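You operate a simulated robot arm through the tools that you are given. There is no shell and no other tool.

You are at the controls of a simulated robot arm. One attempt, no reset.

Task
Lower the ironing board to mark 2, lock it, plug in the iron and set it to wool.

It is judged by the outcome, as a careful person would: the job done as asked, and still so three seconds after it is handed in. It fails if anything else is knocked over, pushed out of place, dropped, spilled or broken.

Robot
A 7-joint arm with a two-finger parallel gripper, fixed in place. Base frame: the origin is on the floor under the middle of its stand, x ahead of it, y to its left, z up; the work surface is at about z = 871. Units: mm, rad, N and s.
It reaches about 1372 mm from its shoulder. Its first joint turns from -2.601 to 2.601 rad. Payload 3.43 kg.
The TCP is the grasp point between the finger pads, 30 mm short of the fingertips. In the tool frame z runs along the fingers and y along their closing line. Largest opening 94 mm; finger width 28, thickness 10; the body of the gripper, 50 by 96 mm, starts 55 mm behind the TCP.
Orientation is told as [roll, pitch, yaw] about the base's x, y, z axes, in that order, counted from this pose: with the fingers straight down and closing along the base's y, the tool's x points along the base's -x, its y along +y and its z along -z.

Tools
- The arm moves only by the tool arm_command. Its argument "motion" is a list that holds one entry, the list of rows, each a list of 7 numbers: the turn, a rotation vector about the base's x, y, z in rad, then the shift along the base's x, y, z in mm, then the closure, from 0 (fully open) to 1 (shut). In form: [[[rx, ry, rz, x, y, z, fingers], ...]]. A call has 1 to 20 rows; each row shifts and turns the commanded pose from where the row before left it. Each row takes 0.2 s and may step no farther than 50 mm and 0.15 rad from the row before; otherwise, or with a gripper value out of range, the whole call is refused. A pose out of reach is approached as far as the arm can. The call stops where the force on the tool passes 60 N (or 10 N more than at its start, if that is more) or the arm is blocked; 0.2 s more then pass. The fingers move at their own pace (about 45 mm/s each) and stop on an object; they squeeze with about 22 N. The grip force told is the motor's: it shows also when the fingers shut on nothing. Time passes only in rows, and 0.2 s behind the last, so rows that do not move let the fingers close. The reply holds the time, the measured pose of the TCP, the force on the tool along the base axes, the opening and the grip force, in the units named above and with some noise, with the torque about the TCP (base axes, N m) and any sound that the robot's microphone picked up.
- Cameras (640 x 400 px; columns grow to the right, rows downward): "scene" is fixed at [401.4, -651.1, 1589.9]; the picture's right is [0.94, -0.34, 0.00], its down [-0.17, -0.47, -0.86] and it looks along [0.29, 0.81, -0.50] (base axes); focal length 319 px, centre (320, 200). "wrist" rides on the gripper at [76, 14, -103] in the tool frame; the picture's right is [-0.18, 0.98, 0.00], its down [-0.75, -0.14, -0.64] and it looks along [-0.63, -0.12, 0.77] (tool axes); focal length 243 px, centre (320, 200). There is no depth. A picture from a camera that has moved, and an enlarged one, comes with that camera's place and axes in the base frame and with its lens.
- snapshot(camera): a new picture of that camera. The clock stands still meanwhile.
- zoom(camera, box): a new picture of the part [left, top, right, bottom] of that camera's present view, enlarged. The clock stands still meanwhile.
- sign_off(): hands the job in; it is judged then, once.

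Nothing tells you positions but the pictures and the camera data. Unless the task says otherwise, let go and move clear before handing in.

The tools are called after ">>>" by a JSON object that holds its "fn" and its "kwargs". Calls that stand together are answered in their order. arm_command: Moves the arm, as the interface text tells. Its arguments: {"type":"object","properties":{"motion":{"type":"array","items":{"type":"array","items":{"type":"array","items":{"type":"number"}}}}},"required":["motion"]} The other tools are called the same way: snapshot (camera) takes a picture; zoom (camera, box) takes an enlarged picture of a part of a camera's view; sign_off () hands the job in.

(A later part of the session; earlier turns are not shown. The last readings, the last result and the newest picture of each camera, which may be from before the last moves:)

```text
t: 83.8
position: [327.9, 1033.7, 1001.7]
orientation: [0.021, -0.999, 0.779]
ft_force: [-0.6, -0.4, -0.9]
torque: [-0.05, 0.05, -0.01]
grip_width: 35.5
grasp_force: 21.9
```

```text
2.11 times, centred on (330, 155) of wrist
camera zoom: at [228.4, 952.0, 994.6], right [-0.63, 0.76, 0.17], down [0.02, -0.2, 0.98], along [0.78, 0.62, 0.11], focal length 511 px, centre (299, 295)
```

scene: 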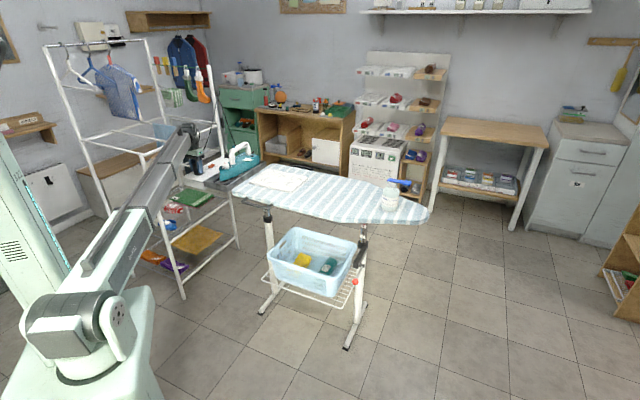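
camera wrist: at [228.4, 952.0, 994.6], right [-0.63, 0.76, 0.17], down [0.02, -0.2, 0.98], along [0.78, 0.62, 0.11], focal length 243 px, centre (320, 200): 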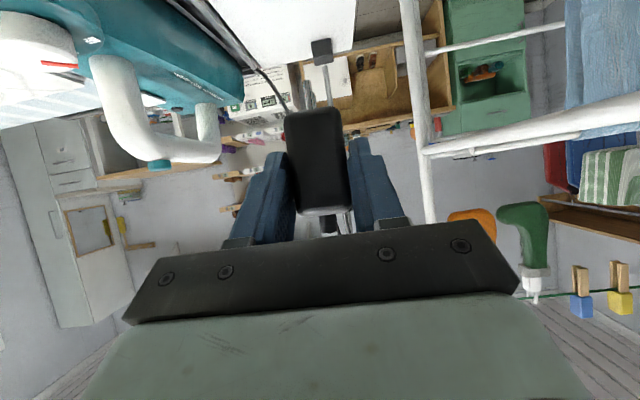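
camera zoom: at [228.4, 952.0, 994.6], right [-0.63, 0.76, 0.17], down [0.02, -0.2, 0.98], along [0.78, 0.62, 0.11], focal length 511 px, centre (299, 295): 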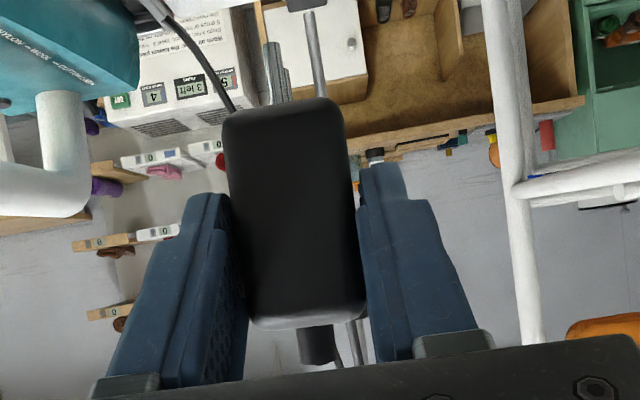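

The plug is vertical. Now I'll carry it slowly to the flat area of the board's corner where it stood at first.

>>> {"fn": "arm_command", "kwargs": {"motion": [[[0, 0, 0, 1.5, -2.5, 0, 1], [0, 0, 0, 4, -6, 0, 1], [0, 0, 0, 6, -10, 0, 1], [0, 0, 0, 8, -12, 0, 1], [0, 0, 0, 8, -12, 0, 1], [0, 0, 0, 8, -12, 0, 1], [0, 0, 0, 8, -12, 0, 1], [0, 0, 0, 8, -12, 0, 1], [0, 0, 0, 8, -12, 0, 1], [0, 0, 0, 8, -12, 0, 1], [0, 0, 0, 8, -12, 0, 1], [0, 0, 0, 8, -12, 0, 1], [0, 0, 0, 8, -12, 0, 1], [0, 0, 0, 8, -12, 0, 1], [0, 0, 0, 8, -12, 0, 1], [0, 0, 0, 8, -12, 0, 1], [0, 0, 0, 8, -12, 0, 1], [0, 0, 0, 8, -12, 0, 1], [0, 0, 0, 8, -12, 0, 1], [0, 0, 0, 8, -12, 0, 1]]]}}

>>> {"fn": "snapshot", "kwargs": {"camera": "scene"}}

>>> {"fn": "zoom", "kwargs": {"camera": "scene", "box": [190, 110, 290, 190]}}

```text
t: 88.0
position: [476.4, 811.6, 1001.0]
orientation: [0.021, -0.998, 0.776]
ft_force: [0.0, -0.4, -0.5]
torque: [-0.02, -0.02, 0.0]
grip_width: 35.4
grasp_force: 22.1
```

```text
taken
```

scene: 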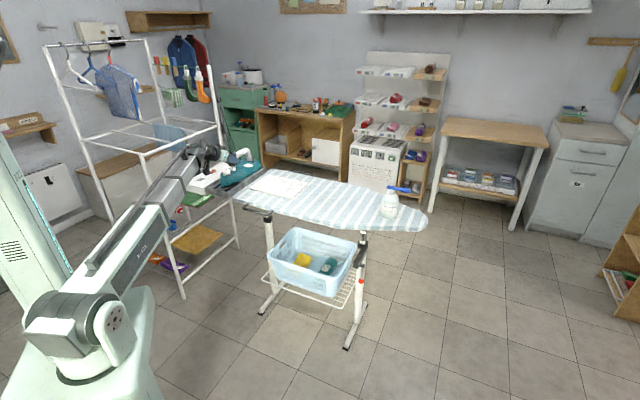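

```text
5.00 times, centred on (240, 150) of scene
camera zoom: at [401.4, -651.1, 1589.9], right [0.94, -0.34, 0.0], down [-0.17, -0.47, -0.86], along [0.29, 0.81, -0.5], focal length 1597 px, centre (720, 450)
```

zoom: 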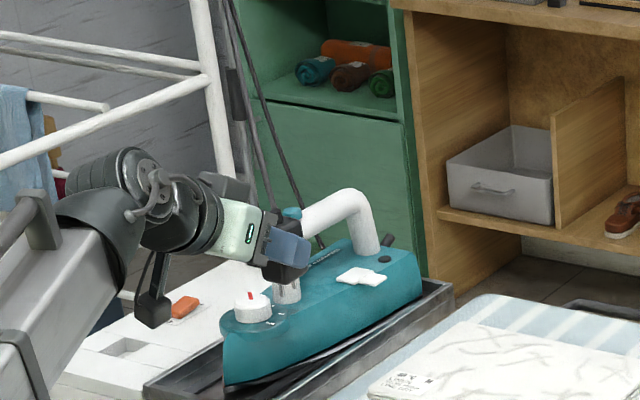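

>>> {"fn": "arm_command", "kwargs": {"motion": [[[0, 0, 0, 8, -12, 0, 1], [0, 0, 0, 8, -12, 0, 1], [0, 0, 0, 6, -9, 0, 1], [0, 0, 0, 4, -6, -3, 1], [0, 0, 0, 1, -2, -8, 1], [0, 0, 0, 0, 0, -12, 1], [0, 0, 0, 0, 0, -14, 1], [0, 0, 0, 0, 0, -14, 1], [0, 0, 0, 0, 0, -14, 1], [0, 0, 0, 0, 0, -14, 1], [0, 0, 0, 0, 0, -12, 1], [0, 0, 0, 0, 0, -8, 1], [0, 0, 0, 0, 0, -4, 1], [0, 0, 0, 0, 0, 0, 1]]]}}

>>> {"fn": "zoom", "kwargs": {"camera": "scene", "box": [210, 140, 290, 200]}}

>>> {"fn": "snapshot", "kwargs": {"camera": "wrist"}}

```text
t: 91.0
position: [503.4, 771.4, 898.8]
orientation: [0.023, -0.998, 0.778]
ft_force: [-0.3, 0.2, -1.1]
torque: [0.0, 0.01, 0.0]
grip_width: 35.3
grasp_force: 21.9
```

```text
6.67 times, centred on (250, 170) of scene
camera zoom: at [401.4, -651.1, 1589.9], right [0.94, -0.34, 0.0], down [-0.17, -0.47, -0.86], along [0.29, 0.81, -0.5], focal length 2129 px, centre (787, 400)
```

zoom: 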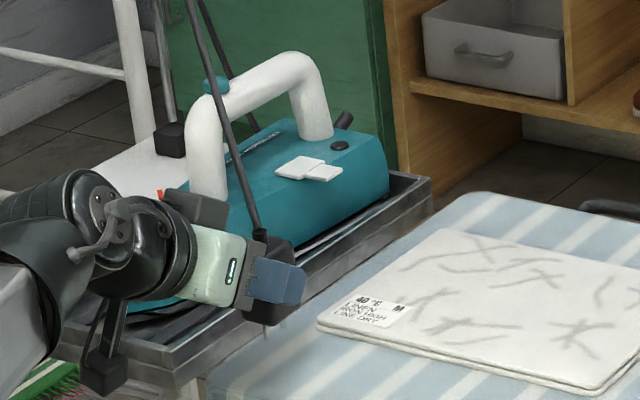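

```text
taken
camera wrist: at [403.7, 689.1, 891.3], right [-0.63, 0.76, 0.17], down [0.02, -0.2, 0.98], along [0.78, 0.62, 0.11], focal length 243 px, centre (320, 200)
```

wrist: 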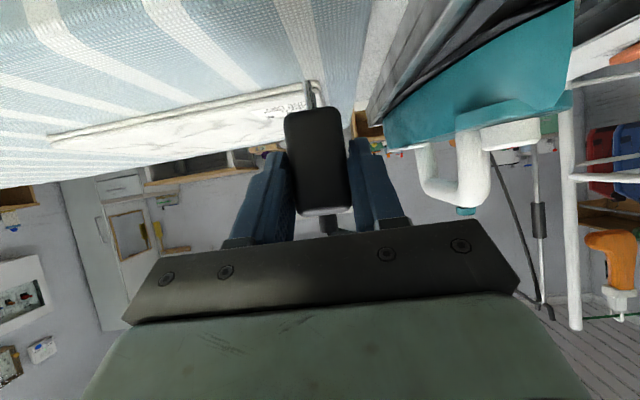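

The plug is above a clear spot of the board beside the cloth. Lowering it onto the surface, watching for contact.

>>> {"fn": "arm_command", "kwargs": {"motion": [[[0, 0, 0, 0, 0, -6, 1], [0, 0, 0, 0, 0, -8, 1], [0, 0, 0, 0, 0, -8, 1], [0, 0, 0, 0, 0, -6, 1], [0, 0, 0, 0, 0, -4, 1], [0, 0, 0, 0, 0, -2, 1]]]}}

>>> {"fn": "zoom", "kwargs": {"camera": "scene", "box": [220, 160, 270, 200]}}

```text
t: 92.4
position: [504.2, 770.5, 865.0]
orientation: [0.021, -0.997, 0.779]
ft_force: [0.1, -0.7, -0.8]
torque: [-0.03, -0.01, 0.01]
grip_width: 35.6
grasp_force: 21.8
```

```text
10.00 times, centred on (245, 180) of scene
camera zoom: at [401.4, -651.1, 1589.9], right [0.94, -0.34, 0.0], down [-0.17, -0.47, -0.86], along [0.29, 0.81, -0.5], focal length 3194 px, centre (1070, 400)
```

zoom: 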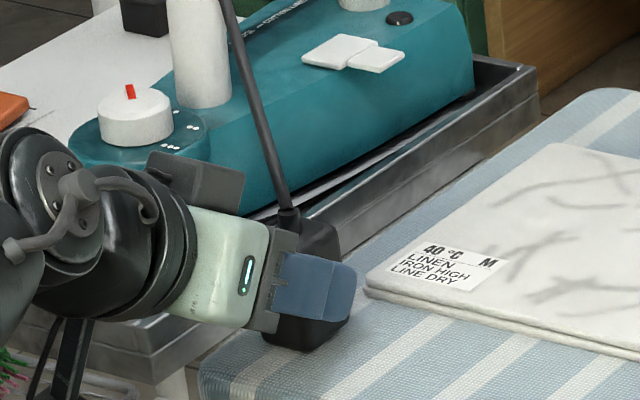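

>>> {"fn": "arm_command", "kwargs": {"motion": [[[0, 0, 0, 0, 0, -2, 1], [0, 0, 0, 0, 0, -2, 1]]]}}

>>> {"fn": "zoom", "kwargs": {"camera": "scene", "box": [230, 170, 260, 195]}}

```text
t: 93.0
position: [502.0, 770.9, 861.9]
orientation: [0.021, -1.0, 0.778]
ft_force: [0.7, -1.1, 6.7]
torque: [-0.15, -0.11, -0.04]
grip_width: 35.8
grasp_force: 22.2
```

```text
16.00 times, centred on (245, 182) of scene
camera zoom: at [401.4, -651.1, 1589.9], right [0.94, -0.34, 0.0], down [-0.17, -0.47, -0.86], along [0.29, 0.81, -0.5], focal length 5110 px, centre (1520, 480)
```

zoom: 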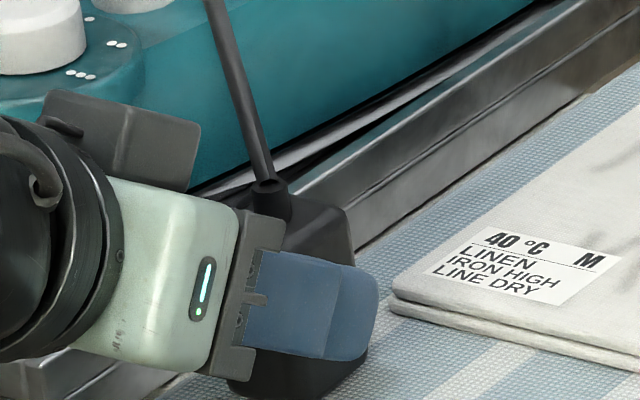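

Contact at about 7 N. I'll open the fingers and see whether it stands.

>>> {"fn": "arm_command", "kwargs": {"motion": [[[0, 0, 0, 0, 0, 0, 0.5], [0, 0, 0, 0, 0, 0, 0.4], [0, 0, 0, 0, 0, 0, 0.2], [0, 0, 0, 0, 0, 0, 0.1], [0, 0, 0, 0, 0, 0, 0]]]}}

>>> {"fn": "zoom", "kwargs": {"camera": "scene", "box": [225, 165, 265, 195]}}

>>> {"fn": "snapshot", "kwargs": {"camera": "wrist"}}

```text
t: 94.2
position: [502.4, 771.5, 861.7]
orientation: [0.021, -0.998, 0.777]
ft_force: [-0.1, 0.7, 1.0]
torque: [0.02, 0.0, -0.01]
grip_width: 93.9
grasp_force: 0.1
```

```text
13.33 times, centred on (245, 180) of scene
camera zoom: at [401.4, -651.1, 1589.9], right [0.94, -0.34, 0.0], down [-0.17, -0.47, -0.86], along [0.29, 0.81, -0.5], focal length 4258 px, centre (1320, 467)
```

zoom: 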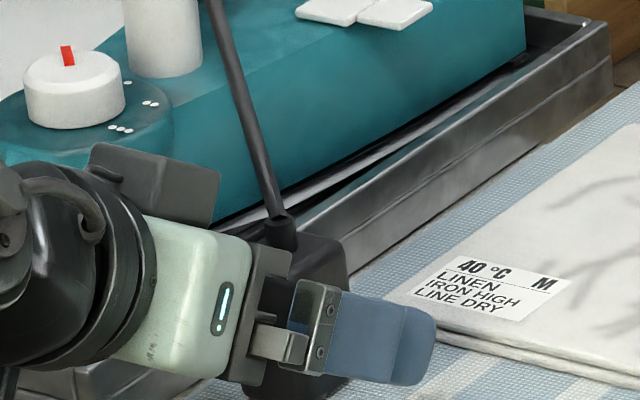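

```text
taken
camera wrist: at [403.3, 689.2, 853.4], right [-0.63, 0.76, 0.17], down [0.02, -0.2, 0.98], along [0.78, 0.62, 0.11], focal length 243 px, centre (320, 200)
```

wrist: 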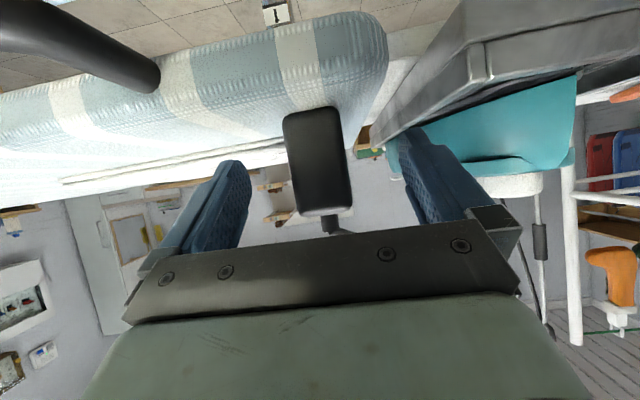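

The plug stands upright on the board. I'll withdraw straight back, rise, and level the tool.

>>> {"fn": "arm_command", "kwargs": {"motion": [[[0, 0, 0, -6, -6, 0, 0], [0, 0, 0, -14, -14, 0, 0], [0, 0, 0, -24, -24, 2, 0], [0, 0, 0, -24, -24, 10, 0], [0, 0, 0, -10, -10, 40, 0], [0, 0, 0, 0, 0, 48, 0], [-0.089, 0.0877, 0, 0, 0, 40, 0], [-0.089, 0.0877, 0, 4, 4, 20, 0], [-0.089, 0.0877, 0, 10, 10, 0, 0], [-0.089, 0.0877, 0, 10, 10, 0, 0], [-0.089, 0.0877, 0, 10, 10, 0, 0], [-0.089, 0.0877, 0, 10, 10, 0, 0], [-0.089, 0.0877, 0, 10, 10, 0, 0], [-0.089, 0.0877, 0, 10, 10, 0, 0]]]}}

>>> {"fn": "snapshot", "kwargs": {"camera": "wrist"}}

>>> {"fn": "zoom", "kwargs": {"camera": "scene", "box": [210, 140, 290, 200]}}

>>> {"fn": "zoom", "kwargs": {"camera": "scene", "box": [340, 210, 380, 290]}}

```text
t: 97.2
position: [489.5, 756.3, 1020.9]
orientation: [0.009, 0.004, 0.787]
ft_force: [-0.7, -0.2, -0.2]
torque: [-0.07, 0.03, 0.0]
grip_width: 93.9
grasp_force: 0.1
```

```text
taken
camera wrist: at [425.7, 710.9, 1125.9], right [-0.56, 0.83, 0.01], down [0.64, 0.43, 0.64], along [0.52, 0.37, -0.77], focal length 243 px, centre (320, 200)
```

wrist: 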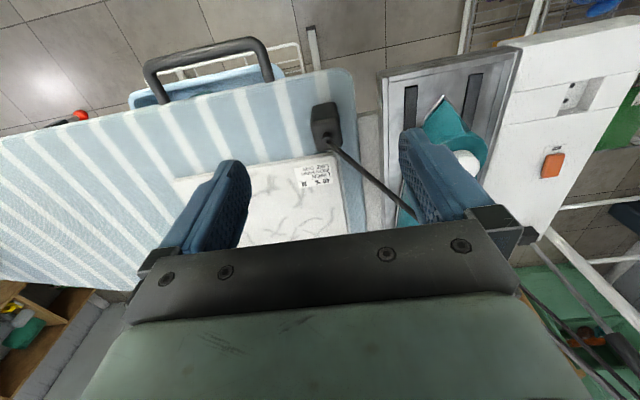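

```text
6.67 times, centred on (250, 170) of scene
camera zoom: at [401.4, -651.1, 1589.9], right [0.94, -0.34, 0.0], down [-0.17, -0.47, -0.86], along [0.29, 0.81, -0.5], focal length 2129 px, centre (787, 400)
```

zoom: 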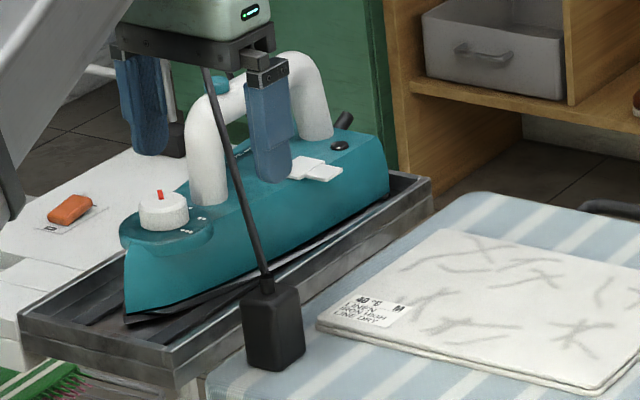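

```text
5.00 times, centred on (360, 250) of scene
camera zoom: at [401.4, -651.1, 1589.9], right [0.94, -0.34, 0.0], down [-0.17, -0.47, -0.86], along [0.29, 0.81, -0.5], focal length 1597 px, centre (120, -50)
```

zoom: 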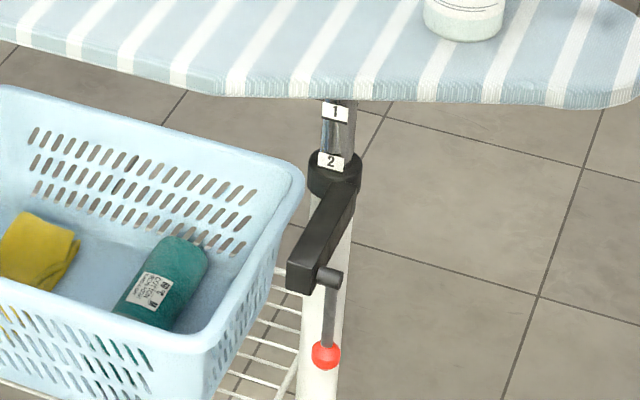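

The plug stands well, the board is still at mark 2 and locked. Now I line up above the plug for a proper vertical grip.

>>> {"fn": "arm_command", "kwargs": {"motion": [[[0, 0, 0, 8, 9.2, -20, 0], [0, 0, 0, 8, 9.2, -40, 0], [0, 0, 0, 0, 0, -40, 0], [0, 0, 0, 0, 0, -15, 0], [0, 0, 0, 0, 0, 0, 0]]]}}

>>> {"fn": "zoom", "kwargs": {"camera": "wrist", "box": [240, 80, 420, 240]}}

```text
t: 98.4
position: [507.1, 772.9, 906.4]
orientation: [0.008, 0.001, 0.788]
ft_force: [0.4, 0.4, 0.5]
torque: [0.0, 0.01, 0.0]
grip_width: 94.4
grasp_force: 0.1
```

```text
2.50 times, centred on (330, 160) of wrist
camera zoom: at [442.8, 728.3, 1009.1], right [-0.56, 0.83, 0.01], down [0.64, 0.43, 0.64], along [0.53, 0.37, -0.77], focal length 606 px, centre (295, 300)
```

zoom: 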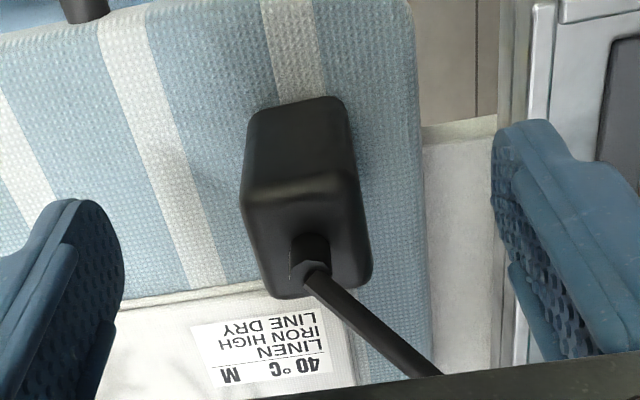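

The plug is centred side to side but about 17 mm ahead; I'll move 8 mm forward, descend so the fingertips are 20 mm above the board, and close.

>>> {"fn": "arm_command", "kwargs": {"motion": [[[0, 0, 0, 5.7, 5.7, 0, 0], [0, 0, 0, 0, 0, -20, 0], [0, 0, 0, 0, 0, -16, 0], [0, 0, 0, 0, 0, 0, 0], [0, 0, 0, 0, 0, 0, 0.5], [0, 0, 0, 0, 0, 0, 1], [0, 0, 0, 0, 0, 0, 1], [0, 0, 0, 0, 0, 0, 1], [0, 0, 0, 0, 0, 0, 1], [0, 0, 0, 0, 0, 0, 1], [0, 0, 0, 0, 0, 0, 1]]]}}

>>> {"fn": "zoom", "kwargs": {"camera": "wrist", "box": [230, 80, 430, 250]}}

>>> {"fn": "zoom", "kwargs": {"camera": "scene", "box": [220, 155, 270, 195]}}

```text
t: 100.8
position: [511.7, 779.7, 871.3]
orientation: [0.009, 0.0, 0.787]
ft_force: [-0.1, 0.2, 0.0]
torque: [-0.01, -0.01, 0.02]
grip_width: 35.9
grasp_force: 21.7
```

```text
2.35 times, centred on (330, 165) of wrist
camera zoom: at [447.6, 734.6, 973.9], right [-0.56, 0.83, 0.01], down [0.64, 0.43, 0.64], along [0.53, 0.37, -0.77], focal length 571 px, centre (296, 282)
```

zoom: 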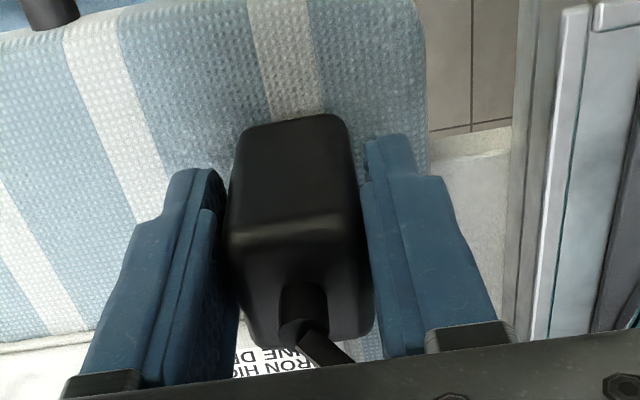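

```text
10.00 times, centred on (245, 175) of scene
camera zoom: at [401.4, -651.1, 1589.9], right [0.94, -0.34, 0.0], down [-0.17, -0.47, -0.86], along [0.29, 0.81, -0.5], focal length 3194 px, centre (1070, 450)
```

zoom: 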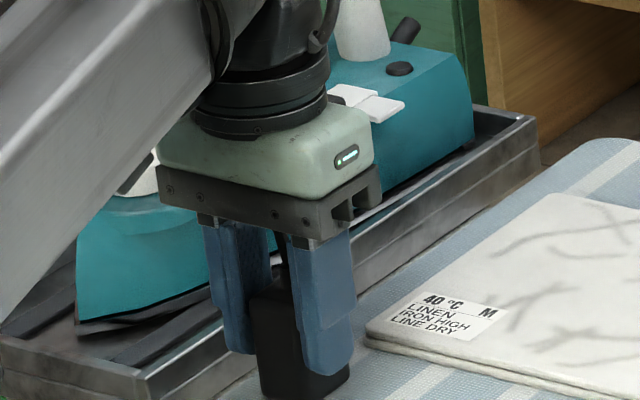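

Good grip. Lifting gently.

>>> {"fn": "arm_command", "kwargs": {"motion": [[[0, 0, 0, 0, 0, 3, 1], [0, 0, 0, 0, 0, 3, 1], [0, 0, 0, 0, 0, 4, 1], [0, 0, 0, 0, 0, 5, 1], [0, 0, 0, 0, 0, 6, 1], [0, 0, 0, 0, 0, 8, 1], [0, 0, 0, 0, 0, 9, 1], [0, 0, 0, 0, 0, 10, 1], [0, 0, 0, 0, 0, 11, 1], [0, 0, 0, 0, 0, 11, 1], [0, 0, 0, 0, 0, 11, 1], [0, 0, 0, 0, 0, 11, 1], [0, 0, 0, 0, 0, 11, 1], [0, 0, 0, 0, 0, 10, 1], [0, 0, 0, 0, 0, 8, 1], [0, 0, 0, 0, 0, 6, 1], [0, 0, 0, 0, 0, 3, 1]]]}}

>>> {"fn": "zoom", "kwargs": {"camera": "scene", "box": [210, 130, 270, 180]}}

```text
t: 104.4
position: [509.6, 781.5, 1000.3]
orientation: [0.008, 0.001, 0.786]
ft_force: [-0.2, -0.1, -1.5]
torque: [0.02, 0.01, 0.02]
grip_width: 35.6
grasp_force: 22.3
```

```text
8.00 times, centred on (240, 155) of scene
camera zoom: at [401.4, -651.1, 1589.9], right [0.94, -0.34, 0.0], down [-0.17, -0.47, -0.86], along [0.29, 0.81, -0.5], focal length 2555 px, centre (960, 560)
```

zoom: 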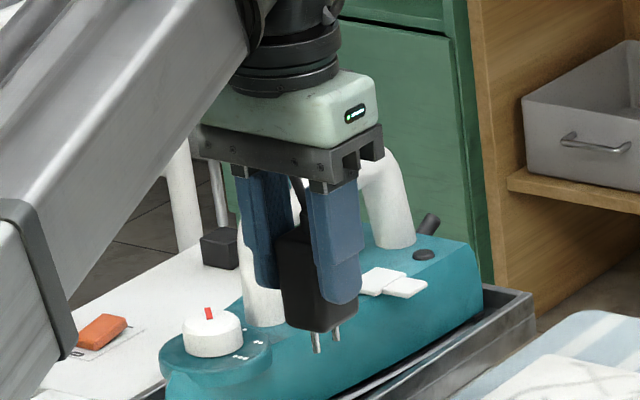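

>>> {"fn": "arm_command", "kwargs": {"motion": [[[0, 0, 0, -3, 2, 0, 1], [0, 0, 0, -6, 5, 0, 1], [0, 0, 0, -9, 7, 0, 1], [0, 0, 0, -11, 8, 0, 1], [0, 0, 0, -11, 8, 0, 1], [0, 0, 0, -11, 8, 0, 1], [0, 0, 0, -11, 8, 0, 1], [0, 0, 0, -11, 8, 0, 1], [0, 0, 0, -11, 8, 0, 1], [0, 0, 0, -11, 8, 0, 1], [0, 0, 0, -11, 9, 0, 1], [0, 0, 0, -10, 9, 0, 1], [0, 0, 0, -9, 11, 0, 1], [0, 0, 0, -7, 12, 0, 1], [0, 0, 0, -6, 13, 0, 1], [0, 0, 0, -6, 13, 0, 1], [0, 0, 0, -6, 13, 0, 1], [0, 0, 0, -6, 13, 0, 1], [0, 0, 0, -6, 13, 0, 1], [0, 0, 0, -6, 13, 0, 1]]]}}

>>> {"fn": "arm_command", "kwargs": {"motion": [[[0, 0, 0, -6, 13, 0, 1], [0, 0, 0, -6, 13, 0, 1], [0, 0, 0, -5, 11, 0, 1], [0, 0, 0, -4, 8, 0, 1], [0, 0, 0, -2, 4, 0, 1], [0, 0, 0, 0, 0, 0, 1]]]}}

>>> {"fn": "snapshot", "kwargs": {"camera": "wrist"}}

```text
t: 108.6
position: [343.7, 969.1, 1001.3]
orientation: [0.009, 0.002, 0.785]
ft_force: [0.2, 0.3, -1.7]
torque: [0.02, 0.0, -0.01]
grip_width: 36.0
grasp_force: 22.3
```

```text
t: 110.0
position: [319.7, 1019.0, 1001.5]
orientation: [0.008, 0.003, 0.787]
ft_force: [-0.6, -0.4, -0.4]
torque: [0.03, -0.01, 0.01]
grip_width: 35.5
grasp_force: 22.6
```

```text
taken
camera wrist: at [256.2, 973.6, 1103.9], right [-0.56, 0.83, 0.01], down [0.64, 0.43, 0.64], along [0.53, 0.37, -0.77], focal length 243 px, centre (320, 200)
```

wrist: 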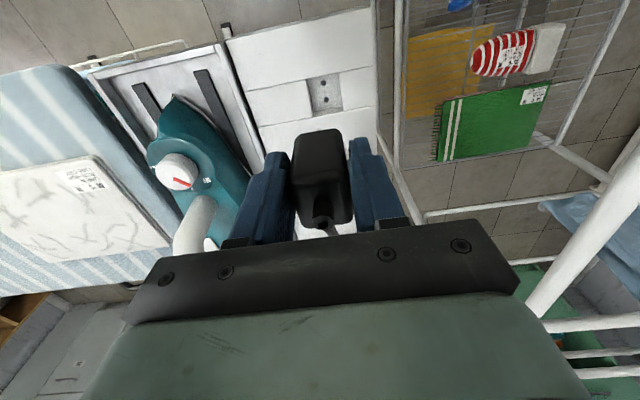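

>>> {"fn": "zoom", "kwargs": {"camera": "wrist", "box": [270, 60, 390, 140]}}

>>> {"fn": "zoom", "kwargs": {"camera": "wrist", "box": [260, 110, 380, 250]}}

```text
5.00 times, centred on (330, 100) of wrist
camera zoom: at [256.2, 973.6, 1103.9], right [-0.56, 0.83, 0.01], down [0.64, 0.43, 0.64], along [0.53, 0.37, -0.77], focal length 1213 px, centre (270, 700)
```

zoom: 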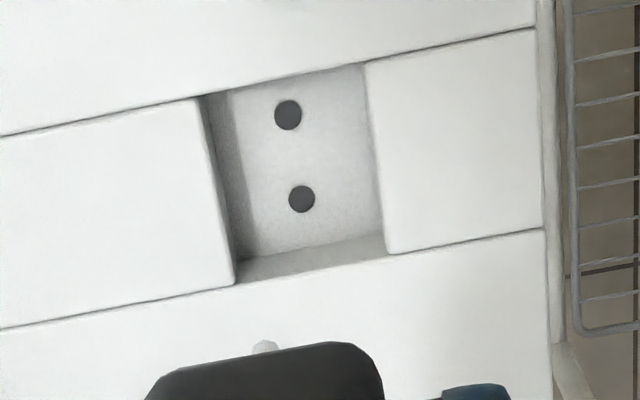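

```text
2.86 times, centred on (320, 180) of wrist
camera zoom: at [256.2, 973.6, 1103.9], right [-0.56, 0.83, 0.01], down [0.64, 0.43, 0.64], along [0.53, 0.37, -0.77], focal length 693 px, centre (320, 257)
```

zoom: 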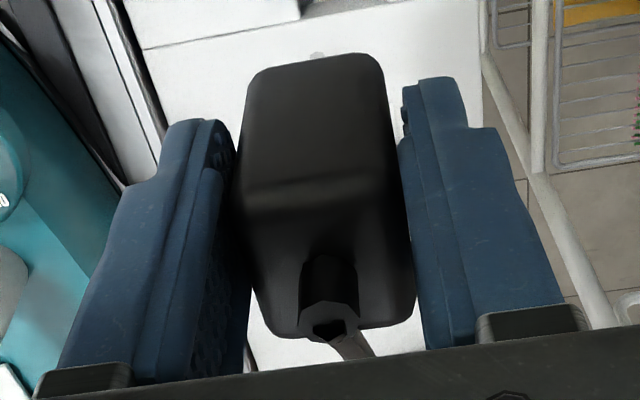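

Measured in the tool frame, the plug needs about 5 mm to the left and almost nothing forward. I'll correct and descend to just above the panel.

>>> {"fn": "arm_command", "kwargs": {"motion": [[[0, 0, 0, -2, 1.6, -6, 1], [0, 0, 0, -2, 1.6, -10, 1], [0, 0, 0, 0, 0, -13, 1], [0, 0, 0, 0, 0, -14, 1], [0, 0, 0, 0, 0, -14, 1], [0, 0, 0, 0, 0, -14, 1], [0, 0, 0, 0, 0, -12, 1], [0, 0, 0, 0, 0, -10, 1], [0, 0, 0, 0, 0, -5, 1], [0, 0, 0, 0, 0, -2, 1], [0, 0, 0, 0, 0, 0, 1]]]}}

>>> {"fn": "zoom", "kwargs": {"camera": "wrist", "box": [260, 60, 380, 140]}}

>>> {"fn": "zoom", "kwargs": {"camera": "scene", "box": [180, 150, 220, 190]}}

```text
t: 112.4
position: [315.6, 1022.3, 900.0]
orientation: [0.009, -0.001, 0.784]
ft_force: [-1.0, 0.4, -0.8]
torque: [-0.01, 0.01, -0.02]
grip_width: 35.7
grasp_force: 21.9
```

```text
5.00 times, centred on (320, 100) of wrist
camera zoom: at [252.3, 976.4, 1003.5], right [-0.56, 0.83, 0.01], down [0.64, 0.43, 0.64], along [0.53, 0.37, -0.77], focal length 1213 px, centre (320, 700)
```

zoom: 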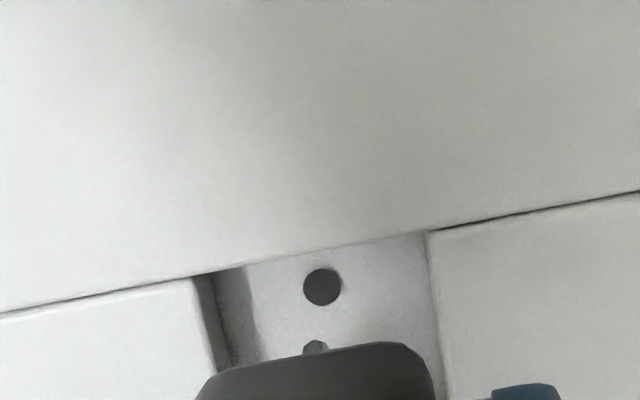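

```text
10.00 times, centred on (200, 170) of scene
camera zoom: at [401.4, -651.1, 1589.9], right [0.94, -0.34, 0.0], down [-0.17, -0.47, -0.86], along [0.29, 0.81, -0.5], focal length 3194 px, centre (1520, 500)
```

zoom: 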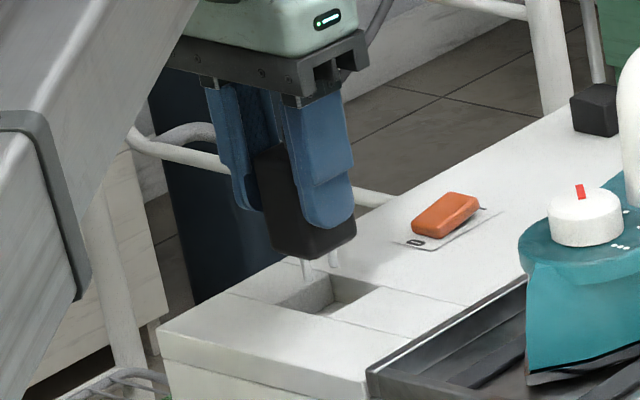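

The near pin and hole match to within about 1 mm. Small nudge left, then lower until the pin tips are just above the holes.

>>> {"fn": "arm_command", "kwargs": {"motion": [[[0, 0, 0, -0.4, 0.4, -4, 1], [0, 0, 0, 0, 0, -5, 1], [0, 0, 0, 0, 0, -5, 1], [0, 0, 0, 0, 0, -4, 1], [0, 0, 0, 0, 0, -3, 1]]]}}

>>> {"fn": "zoom", "kwargs": {"camera": "wrist", "box": [260, 80, 380, 160]}}

>>> {"fn": "zoom", "kwargs": {"camera": "scene", "box": [190, 160, 220, 185]}}

```text
t: 113.6
position: [314.7, 1022.0, 878.4]
orientation: [0.01, 0.002, 0.786]
ft_force: [0.7, 0.7, -1.8]
torque: [-0.01, 0.0, -0.02]
grip_width: 35.7
grasp_force: 21.5
```

```text
5.00 times, centred on (320, 120) of wrist
camera zoom: at [251.7, 977.3, 982.1], right [-0.56, 0.83, 0.01], down [0.64, 0.43, 0.64], along [0.53, 0.37, -0.77], focal length 1213 px, centre (320, 600)
```

zoom: 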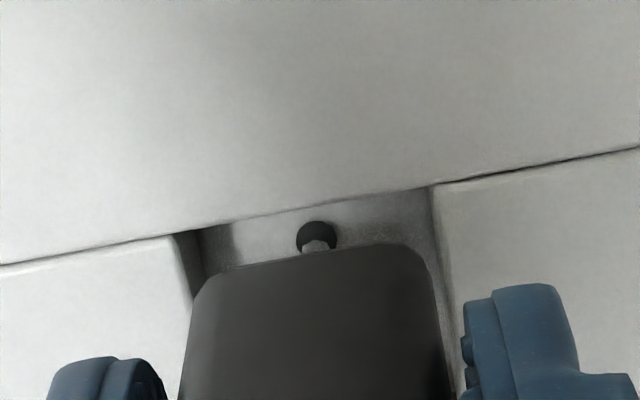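

```text
16.00 times, centred on (205, 172) of scene
camera zoom: at [401.4, -651.1, 1589.9], right [0.94, -0.34, 0.0], down [-0.17, -0.47, -0.86], along [0.29, 0.81, -0.5], focal length 5110 px, centre (2160, 640)
```

zoom: 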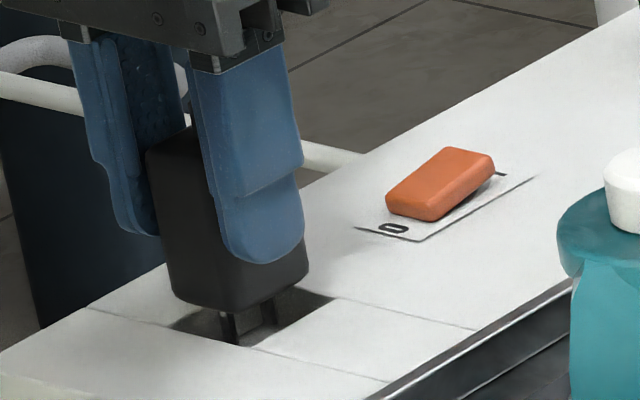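

The near pin is directly over its hole. Lowering in 2 mm steps.

>>> {"fn": "arm_command", "kwargs": {"motion": [[[0, 0, 0, 0, 0, -2, 1], [0, 0, 0, 0, 0, -2, 1], [0, 0, 0, 0, 0, -2, 1], [0, 0, 0, 0, 0, -1.5, 1]]]}}

>>> {"fn": "zoom", "kwargs": {"camera": "wrist", "box": [260, 80, 380, 160]}}

```text
t: 114.6
position: [315.6, 1022.8, 873.6]
orientation: [0.009, 0.001, 0.785]
ft_force: [-0.2, 0.7, -0.5]
torque: [-0.02, -0.03, -0.02]
grip_width: 35.7
grasp_force: 22.2
```

```text
5.00 times, centred on (320, 120) of wrist
camera zoom: at [252.0, 977.6, 975.6], right [-0.56, 0.83, 0.01], down [0.64, 0.43, 0.64], along [0.53, 0.37, -0.77], focal length 1213 px, centre (320, 600)
```

zoom: 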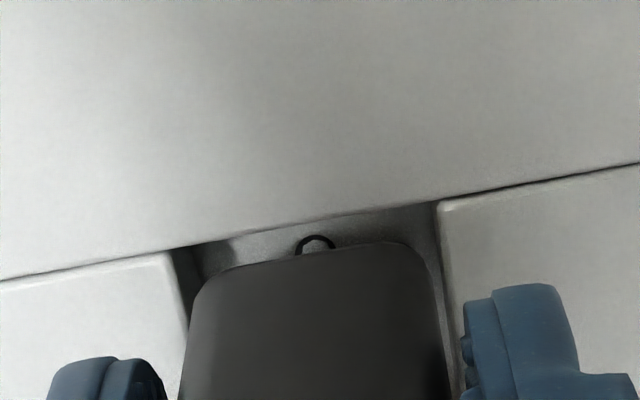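

The pin has entered the hole cleanly. Continuing down.

>>> {"fn": "arm_command", "kwargs": {"motion": [[[0, 0, 0, 0, 0, -2, 1], [0, 0, 0, 0, 0, -2, 1], [0, 0, 0, 0, 0, -2, 1]]]}}

>>> {"fn": "zoom", "kwargs": {"camera": "wrist", "box": [260, 80, 380, 160]}}

>>> {"fn": "zoom", "kwargs": {"camera": "scene", "box": [190, 160, 220, 185]}}

```text
t: 115.4
position: [314.1, 1023.2, 867.1]
orientation: [0.009, 0.0, 0.786]
ft_force: [-0.2, -0.1, -0.2]
torque: [0.0, 0.0, 0.01]
grip_width: 35.8
grasp_force: 22.0
```

```text
5.00 times, centred on (320, 120) of wrist
camera zoom: at [251.1, 977.7, 969.9], right [-0.56, 0.83, 0.01], down [0.64, 0.43, 0.64], along [0.53, 0.37, -0.77], focal length 1213 px, centre (320, 600)
```

zoom: 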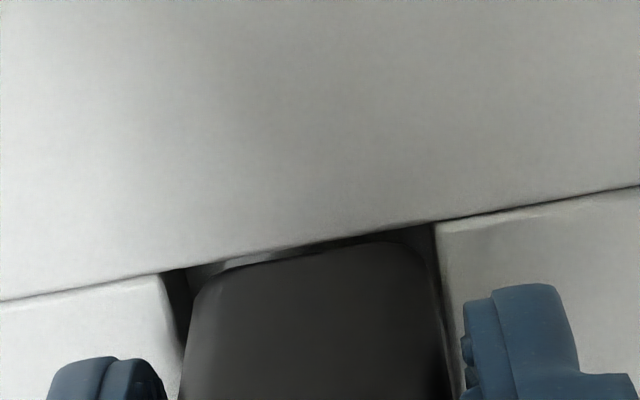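

```text
16.00 times, centred on (205, 172) of scene
camera zoom: at [401.4, -651.1, 1589.9], right [0.94, -0.34, 0.0], down [-0.17, -0.47, -0.86], along [0.29, 0.81, -0.5], focal length 5110 px, centre (2160, 640)
```

zoom: 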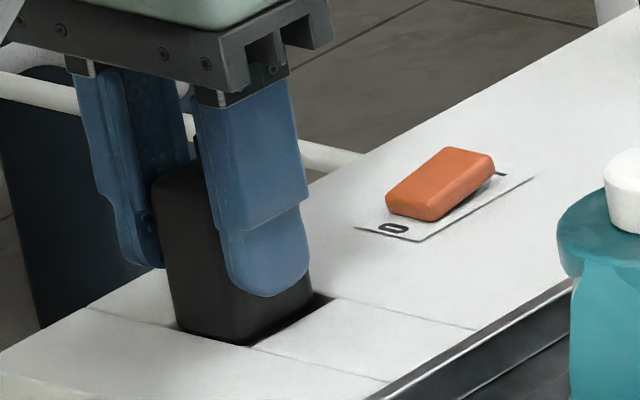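

The body is now entering the recess with no resistance. Continuing to the bottom.

>>> {"fn": "arm_command", "kwargs": {"motion": [[[0, 0, 0, 0, 0, -2, 1], [0, 0, 0, 0, 0, -2, 1], [0, 0, 0, 0, 0, -2, 1]]]}}

>>> {"fn": "zoom", "kwargs": {"camera": "wrist", "box": [250, 80, 390, 180]}}

>>> {"fn": "zoom", "kwargs": {"camera": "scene", "box": [190, 160, 220, 185]}}

```text
t: 116.2
position: [316.0, 1022.0, 860.4]
orientation: [0.009, 0.001, 0.785]
ft_force: [1.1, 0.7, -0.6]
torque: [0.04, 0.0, 0.0]
grip_width: 35.7
grasp_force: 22.0
```

```text
4.00 times, centred on (320, 130) of wrist
camera zoom: at [251.6, 977.4, 963.3], right [-0.56, 0.83, 0.01], down [0.64, 0.43, 0.64], along [0.53, 0.37, -0.77], focal length 970 px, centre (320, 480)
```

zoom: 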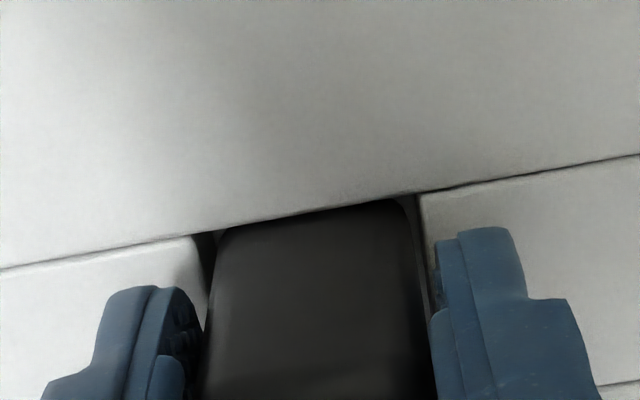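

```text
16.00 times, centred on (205, 172) of scene
camera zoom: at [401.4, -651.1, 1589.9], right [0.94, -0.34, 0.0], down [-0.17, -0.47, -0.86], along [0.29, 0.81, -0.5], focal length 5110 px, centre (2160, 640)
```

zoom: 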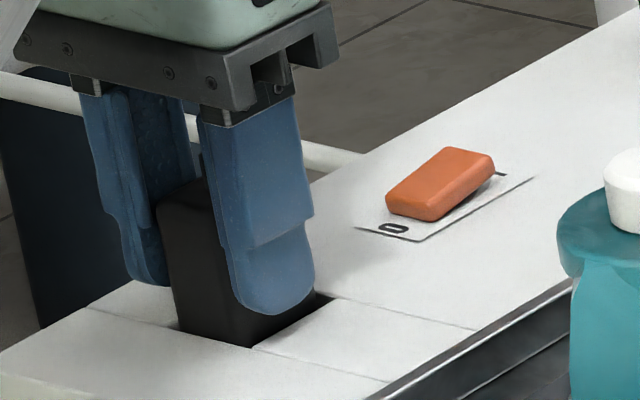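

The plug's lower end is now inside the recess. A few more millimetres.

>>> {"fn": "arm_command", "kwargs": {"motion": [[[0, 0, 0, 0, 0, -2, 1], [0, 0, 0, 0, 0, -1.5, 1], [0, 0, 0, 0, 0, -1.5, 1]]]}}

>>> {"fn": "zoom", "kwargs": {"camera": "scene", "box": [190, 160, 220, 185]}}

```text
t: 117.0
position: [315.0, 1022.3, 856.1]
orientation: [0.009, 0.002, 0.785]
ft_force: [0.1, 0.1, -1.2]
torque: [0.03, -0.03, 0.02]
grip_width: 35.8
grasp_force: 22.0
```

```text
16.00 times, centred on (205, 172) of scene
camera zoom: at [401.4, -651.1, 1589.9], right [0.94, -0.34, 0.0], down [-0.17, -0.47, -0.86], along [0.29, 0.81, -0.5], focal length 5110 px, centre (2160, 640)
```

zoom: 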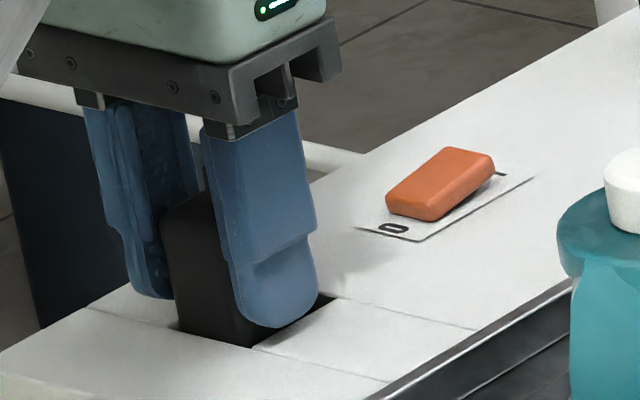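

>>> {"fn": "arm_command", "kwargs": {"motion": [[[0, 0, 0, 0, 0, -1.5, 1], [0, 0, 0, 0, 0, -1, 1]]]}}

```text
t: 117.6
position: [315.5, 1022.9, 852.9]
orientation: [0.009, 0.002, 0.786]
ft_force: [0.6, -0.7, 1.0]
torque: [-0.06, -0.02, 0.03]
grip_width: 35.8
grasp_force: 21.7
```

>>> {"fn": "arm_command", "kwargs": {"motion": [[[0, 0, 0, 0, 0, -1, 1], [0, 0, 0, 0, 0, -0.8, 1]]]}}

>>> {"fn": "zoom", "kwargs": {"camera": "scene", "box": [190, 160, 220, 185]}}

>>> {"fn": "zoom", "kwargs": {"camera": "wrist", "box": [230, 80, 410, 240]}}

```text
t: 118.2
position: [314.8, 1021.2, 852.1]
orientation: [0.008, -0.001, 0.785]
ft_force: [2.0, 3.7, 13.7]
torque: [0.07, -0.23, 0.0]
grip_width: 35.9
grasp_force: 21.7
```

```text
16.00 times, centred on (205, 172) of scene
camera zoom: at [401.4, -651.1, 1589.9], right [0.94, -0.34, 0.0], down [-0.17, -0.47, -0.86], along [0.29, 0.81, -0.5], focal length 5110 px, centre (2160, 640)
```

zoom: 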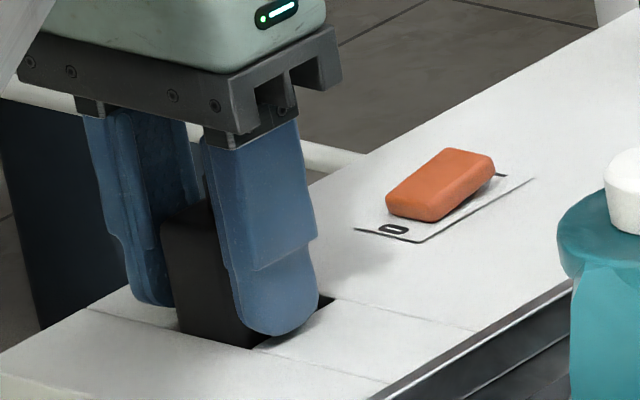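

```text
2.50 times, centred on (320, 160) of wrist
camera zoom: at [251.3, 977.4, 955.3], right [-0.56, 0.83, 0.01], down [0.64, 0.43, 0.64], along [0.53, 0.37, -0.77], focal length 606 px, centre (320, 300)
```

zoom: 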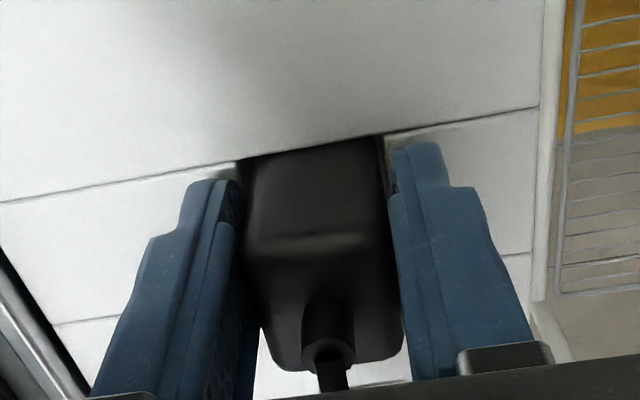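

Contact at 14 N: the plug is down at the recess floor, or the fingertips are near the panel. I'll open, see that it stays put, and then press on its top from above.

>>> {"fn": "arm_command", "kwargs": {"motion": [[[0, 0, 0, 0, 0, 0.8, 1], [0, 0, 0, 0, 0, 0, 0.5], [0, 0, 0, 0, 0, 0, 0.4], [0, 0, 0, 0, 0, 0, 0.3], [0, 0, 0, 0, 0, 0, 0.3]]]}}

>>> {"fn": "zoom", "kwargs": {"camera": "scene", "box": [190, 160, 220, 185]}}

>>> {"fn": "zoom", "kwargs": {"camera": "wrist", "box": [230, 80, 410, 240]}}

```text
t: 119.4
position: [315.4, 1022.2, 851.2]
orientation: [0.009, 0.002, 0.784]
ft_force: [-0.3, -1.0, 0.1]
torque: [0.0, -0.04, -0.03]
grip_width: 65.7
grasp_force: 0.0
```

```text
16.00 times, centred on (205, 172) of scene
camera zoom: at [401.4, -651.1, 1589.9], right [0.94, -0.34, 0.0], down [-0.17, -0.47, -0.86], along [0.29, 0.81, -0.5], focal length 5110 px, centre (2160, 640)
```

zoom: 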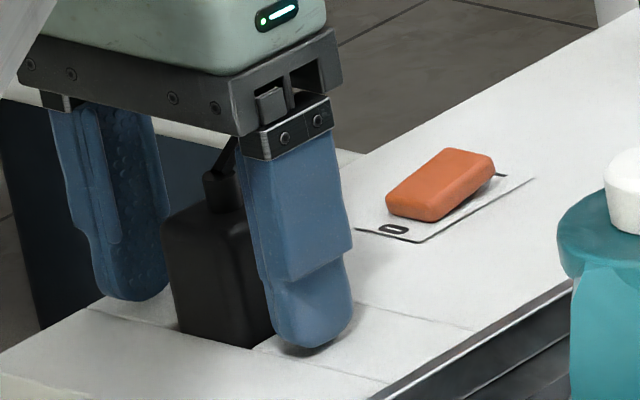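

```text
2.50 times, centred on (320, 160) of wrist
camera zoom: at [251.3, 977.0, 954.8], right [-0.56, 0.83, 0.01], down [0.64, 0.43, 0.64], along [0.53, 0.37, -0.77], focal length 606 px, centre (320, 300)
```

zoom: 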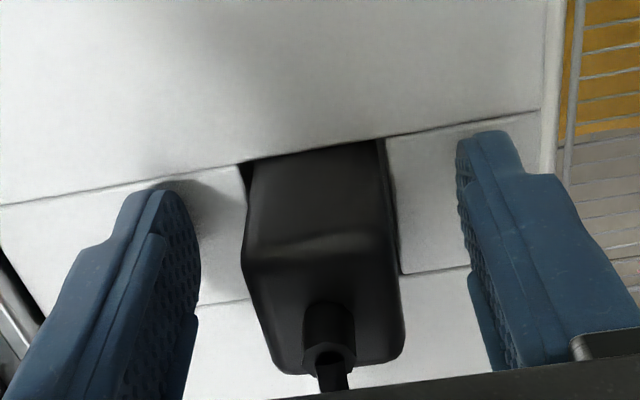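

The plug now stands by itself in the socket. I'll rise and look at how deep it sits.

>>> {"fn": "arm_command", "kwargs": {"motion": [[[0, 0, 0, 0, 0, 10, 0.3], [0, 0, 0, 0, 0, 25, 0.3], [0, 0, 0, 0, 0, 40, 0.3], [0, 0, 0, 0, 0, 30, 0.3]]]}}

>>> {"fn": "zoom", "kwargs": {"camera": "scene", "box": [190, 150, 220, 185]}}

>>> {"fn": "zoom", "kwargs": {"camera": "wrist", "box": [240, 40, 400, 170]}}

```text
t: 120.4
position: [314.6, 1023.2, 957.5]
orientation: [0.008, 0.003, 0.786]
ft_force: [0.5, 0.2, 0.0]
torque: [0.0, 0.0, 0.02]
grip_width: 65.8
grasp_force: 0.1
```

```text
11.43 times, centred on (205, 168) of scene
camera zoom: at [401.4, -651.1, 1589.9], right [0.94, -0.34, 0.0], down [-0.17, -0.47, -0.86], along [0.29, 0.81, -0.5], focal length 3650 px, centre (1634, 571)
```

zoom: 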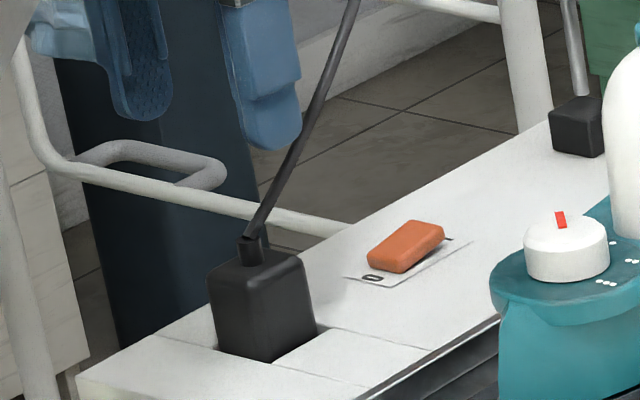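

```text
3.08 times, centred on (320, 105) of wrist
camera zoom: at [251.4, 977.6, 1061.1], right [-0.56, 0.83, 0.01], down [0.64, 0.43, 0.64], along [0.53, 0.37, -0.77], focal length 746 px, centre (320, 492)
```

zoom: 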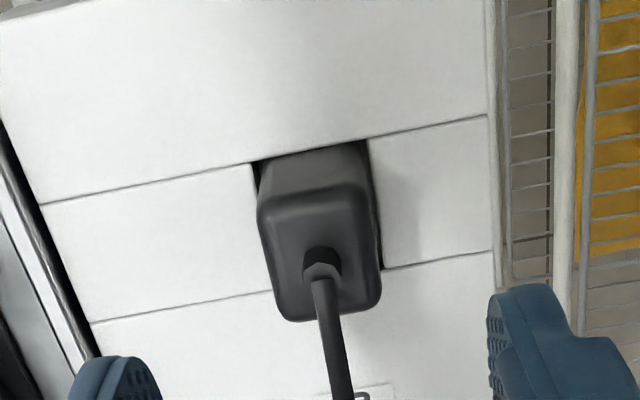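

The plug is in, standing about 38 mm proud of the panel, as expected when seated. To be sure, I'll press its top with both fingertips straddling the cord boot; first positioning above it with a ~16 mm gap.

>>> {"fn": "arm_command", "kwargs": {"motion": [[[0, 0, 0, 6.2, 6.2, 0, 0.83], [0, 0, 0, 0, 0, 0, 0.83], [0, 0, 0, 0, 0, 0, 0.83], [0, 0, 0, 0, 0, -20, 0.83], [0, 0, 0, 0, 0, -15, 0.83], [0, 0, 0, 0, 0, 0, 0.83]]]}}

>>> {"fn": "zoom", "kwargs": {"camera": "wrist", "box": [240, 80, 400, 240]}}

>>> {"fn": "zoom", "kwargs": {"camera": "scene", "box": [190, 150, 220, 185]}}

```text
t: 121.8
position: [320.2, 1028.9, 921.9]
orientation: [0.01, 0.003, 0.784]
ft_force: [-0.4, 0.5, -0.3]
torque: [-0.02, -0.01, -0.02]
grip_width: 16.1
grasp_force: 0.1
```

```text
2.50 times, centred on (320, 160) of wrist
camera zoom: at [257.4, 983.0, 1025.0], right [-0.56, 0.83, 0.01], down [0.64, 0.43, 0.64], along [0.53, 0.37, -0.77], focal length 606 px, centre (320, 300)
```

zoom: 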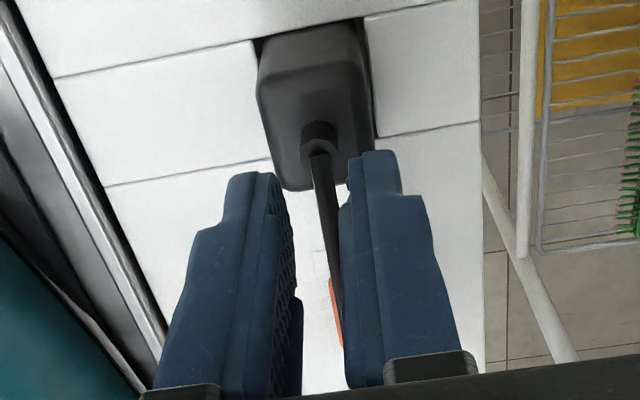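

```text
11.43 times, centred on (205, 168) of scene
camera zoom: at [401.4, -651.1, 1589.9], right [0.94, -0.34, 0.0], down [-0.17, -0.47, -0.86], along [0.29, 0.81, -0.5], focal length 3650 px, centre (1634, 571)
```

zoom: 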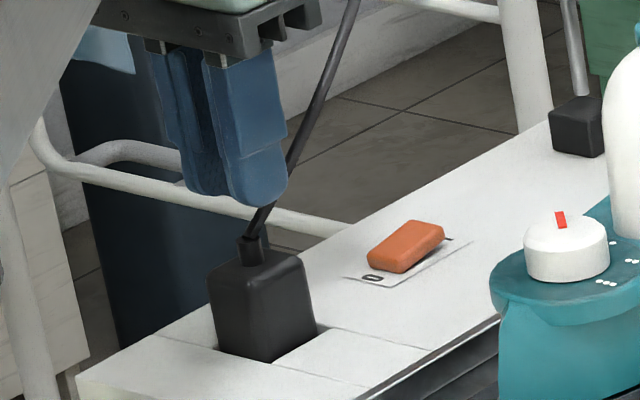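

The gap straddles the cord boot. Descending until the fingertips meet the plug's top.

>>> {"fn": "arm_command", "kwargs": {"motion": [[[0, 0, 0, 0, 0, -8, 0.83], [0, 0, 0, 0, 0, -8, 0.83], [0, 0, 0, 0, 0, -6, 0.83], [0, 0, 0, 0, 0, -4, 0.83], [0, 0, 0, 0, 0, -2, 0.83]]]}}

>>> {"fn": "zoom", "kwargs": {"camera": "scene", "box": [190, 150, 220, 185]}}

>>> {"fn": "zoom", "kwargs": {"camera": "wrist", "box": [240, 80, 400, 240]}}

```text
t: 123.0
position: [321.5, 1027.7, 893.1]
orientation: [0.009, 0.0, 0.785]
ft_force: [0.0, -0.5, 0.5]
torque: [-0.03, 0.03, 0.03]
grip_width: 15.9
grasp_force: 0.0
```

```text
11.43 times, centred on (205, 168) of scene
camera zoom: at [401.4, -651.1, 1589.9], right [0.94, -0.34, 0.0], down [-0.17, -0.47, -0.86], along [0.29, 0.81, -0.5], focal length 3650 px, centre (1634, 571)
```

zoom: 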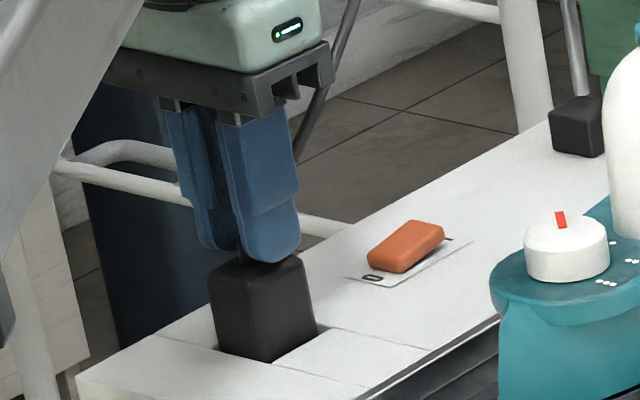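

```text
2.50 times, centred on (320, 160) of wrist
camera zoom: at [258.2, 983.2, 996.7], right [-0.56, 0.83, 0.01], down [0.64, 0.43, 0.64], along [0.53, 0.37, -0.77], focal length 606 px, centre (320, 300)
```

zoom: 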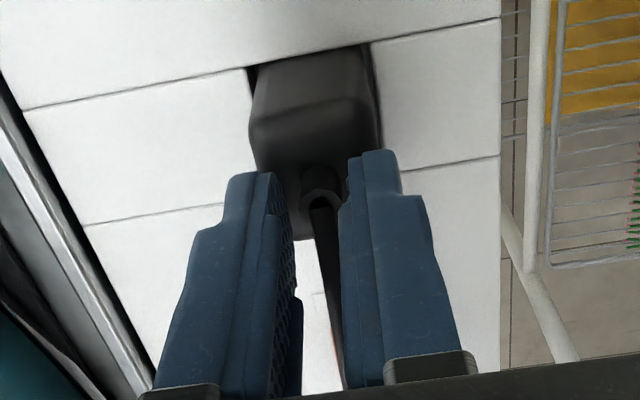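

Nearly touching. I'll step down a millimetre or so at a time until I feel it.

>>> {"fn": "arm_command", "kwargs": {"motion": [[[0, 0, 0, 0, 0, -2, 0.83], [0, 0, 0, 0, 0, -2, 0.83], [0, 0, 0, 0, 0, -1.5, 0.83]]]}}

```text
t: 123.8
position: [322.4, 1027.4, 888.3]
orientation: [0.01, -0.001, 0.786]
ft_force: [0.0, 1.3, 7.5]
torque: [0.0, -0.06, 0.01]
grip_width: 15.7
grasp_force: 0.1
```

Contact at 7.5 N, with the plug's top at about 858. I'll press a bit harder to be sure it's home.

>>> {"fn": "arm_command", "kwargs": {"motion": [[[0, 0, 0, 0, 0, -1, 0.83], [0, 0, 0, 0, 0, -1, 0.83]]]}}

>>> {"fn": "zoom", "kwargs": {"camera": "scene", "box": [340, 210, 380, 290]}}

>>> {"fn": "zoom", "kwargs": {"camera": "scene", "box": [190, 150, 220, 185]}}

```text
t: 124.4
position: [320.6, 1026.6, 888.9]
orientation: [0.008, -0.002, 0.784]
ft_force: [2.2, 3.0, 27.9]
torque: [0.01, -0.12, 0.01]
grip_width: 16.0
grasp_force: 0.0
```

```text
5.00 times, centred on (360, 250) of scene
camera zoom: at [401.4, -651.1, 1589.9], right [0.94, -0.34, 0.0], down [-0.17, -0.47, -0.86], along [0.29, 0.81, -0.5], focal length 1597 px, centre (120, -50)
```

zoom: 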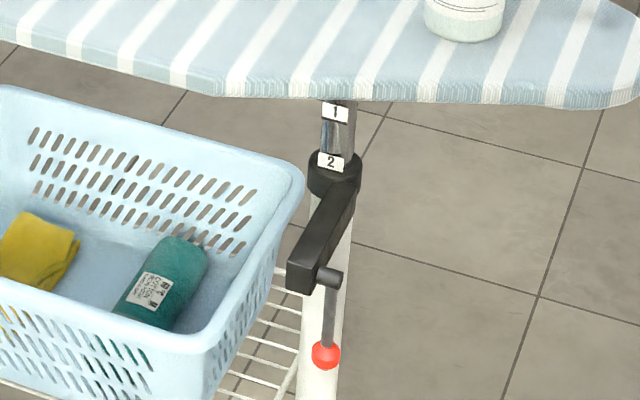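

```text
11.43 times, centred on (205, 168) of scene
camera zoom: at [401.4, -651.1, 1589.9], right [0.94, -0.34, 0.0], down [-0.17, -0.47, -0.86], along [0.29, 0.81, -0.5], focal length 3650 px, centre (1634, 571)
```

zoom: 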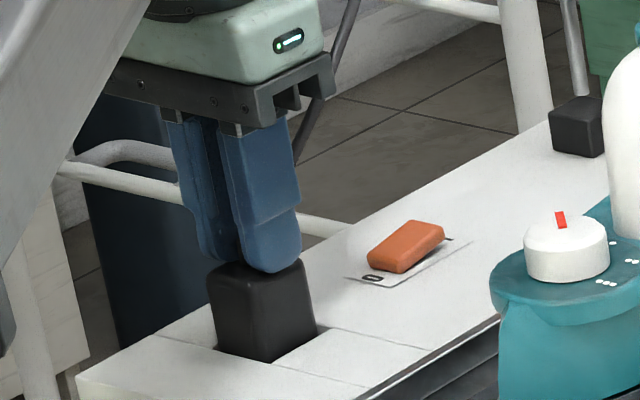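

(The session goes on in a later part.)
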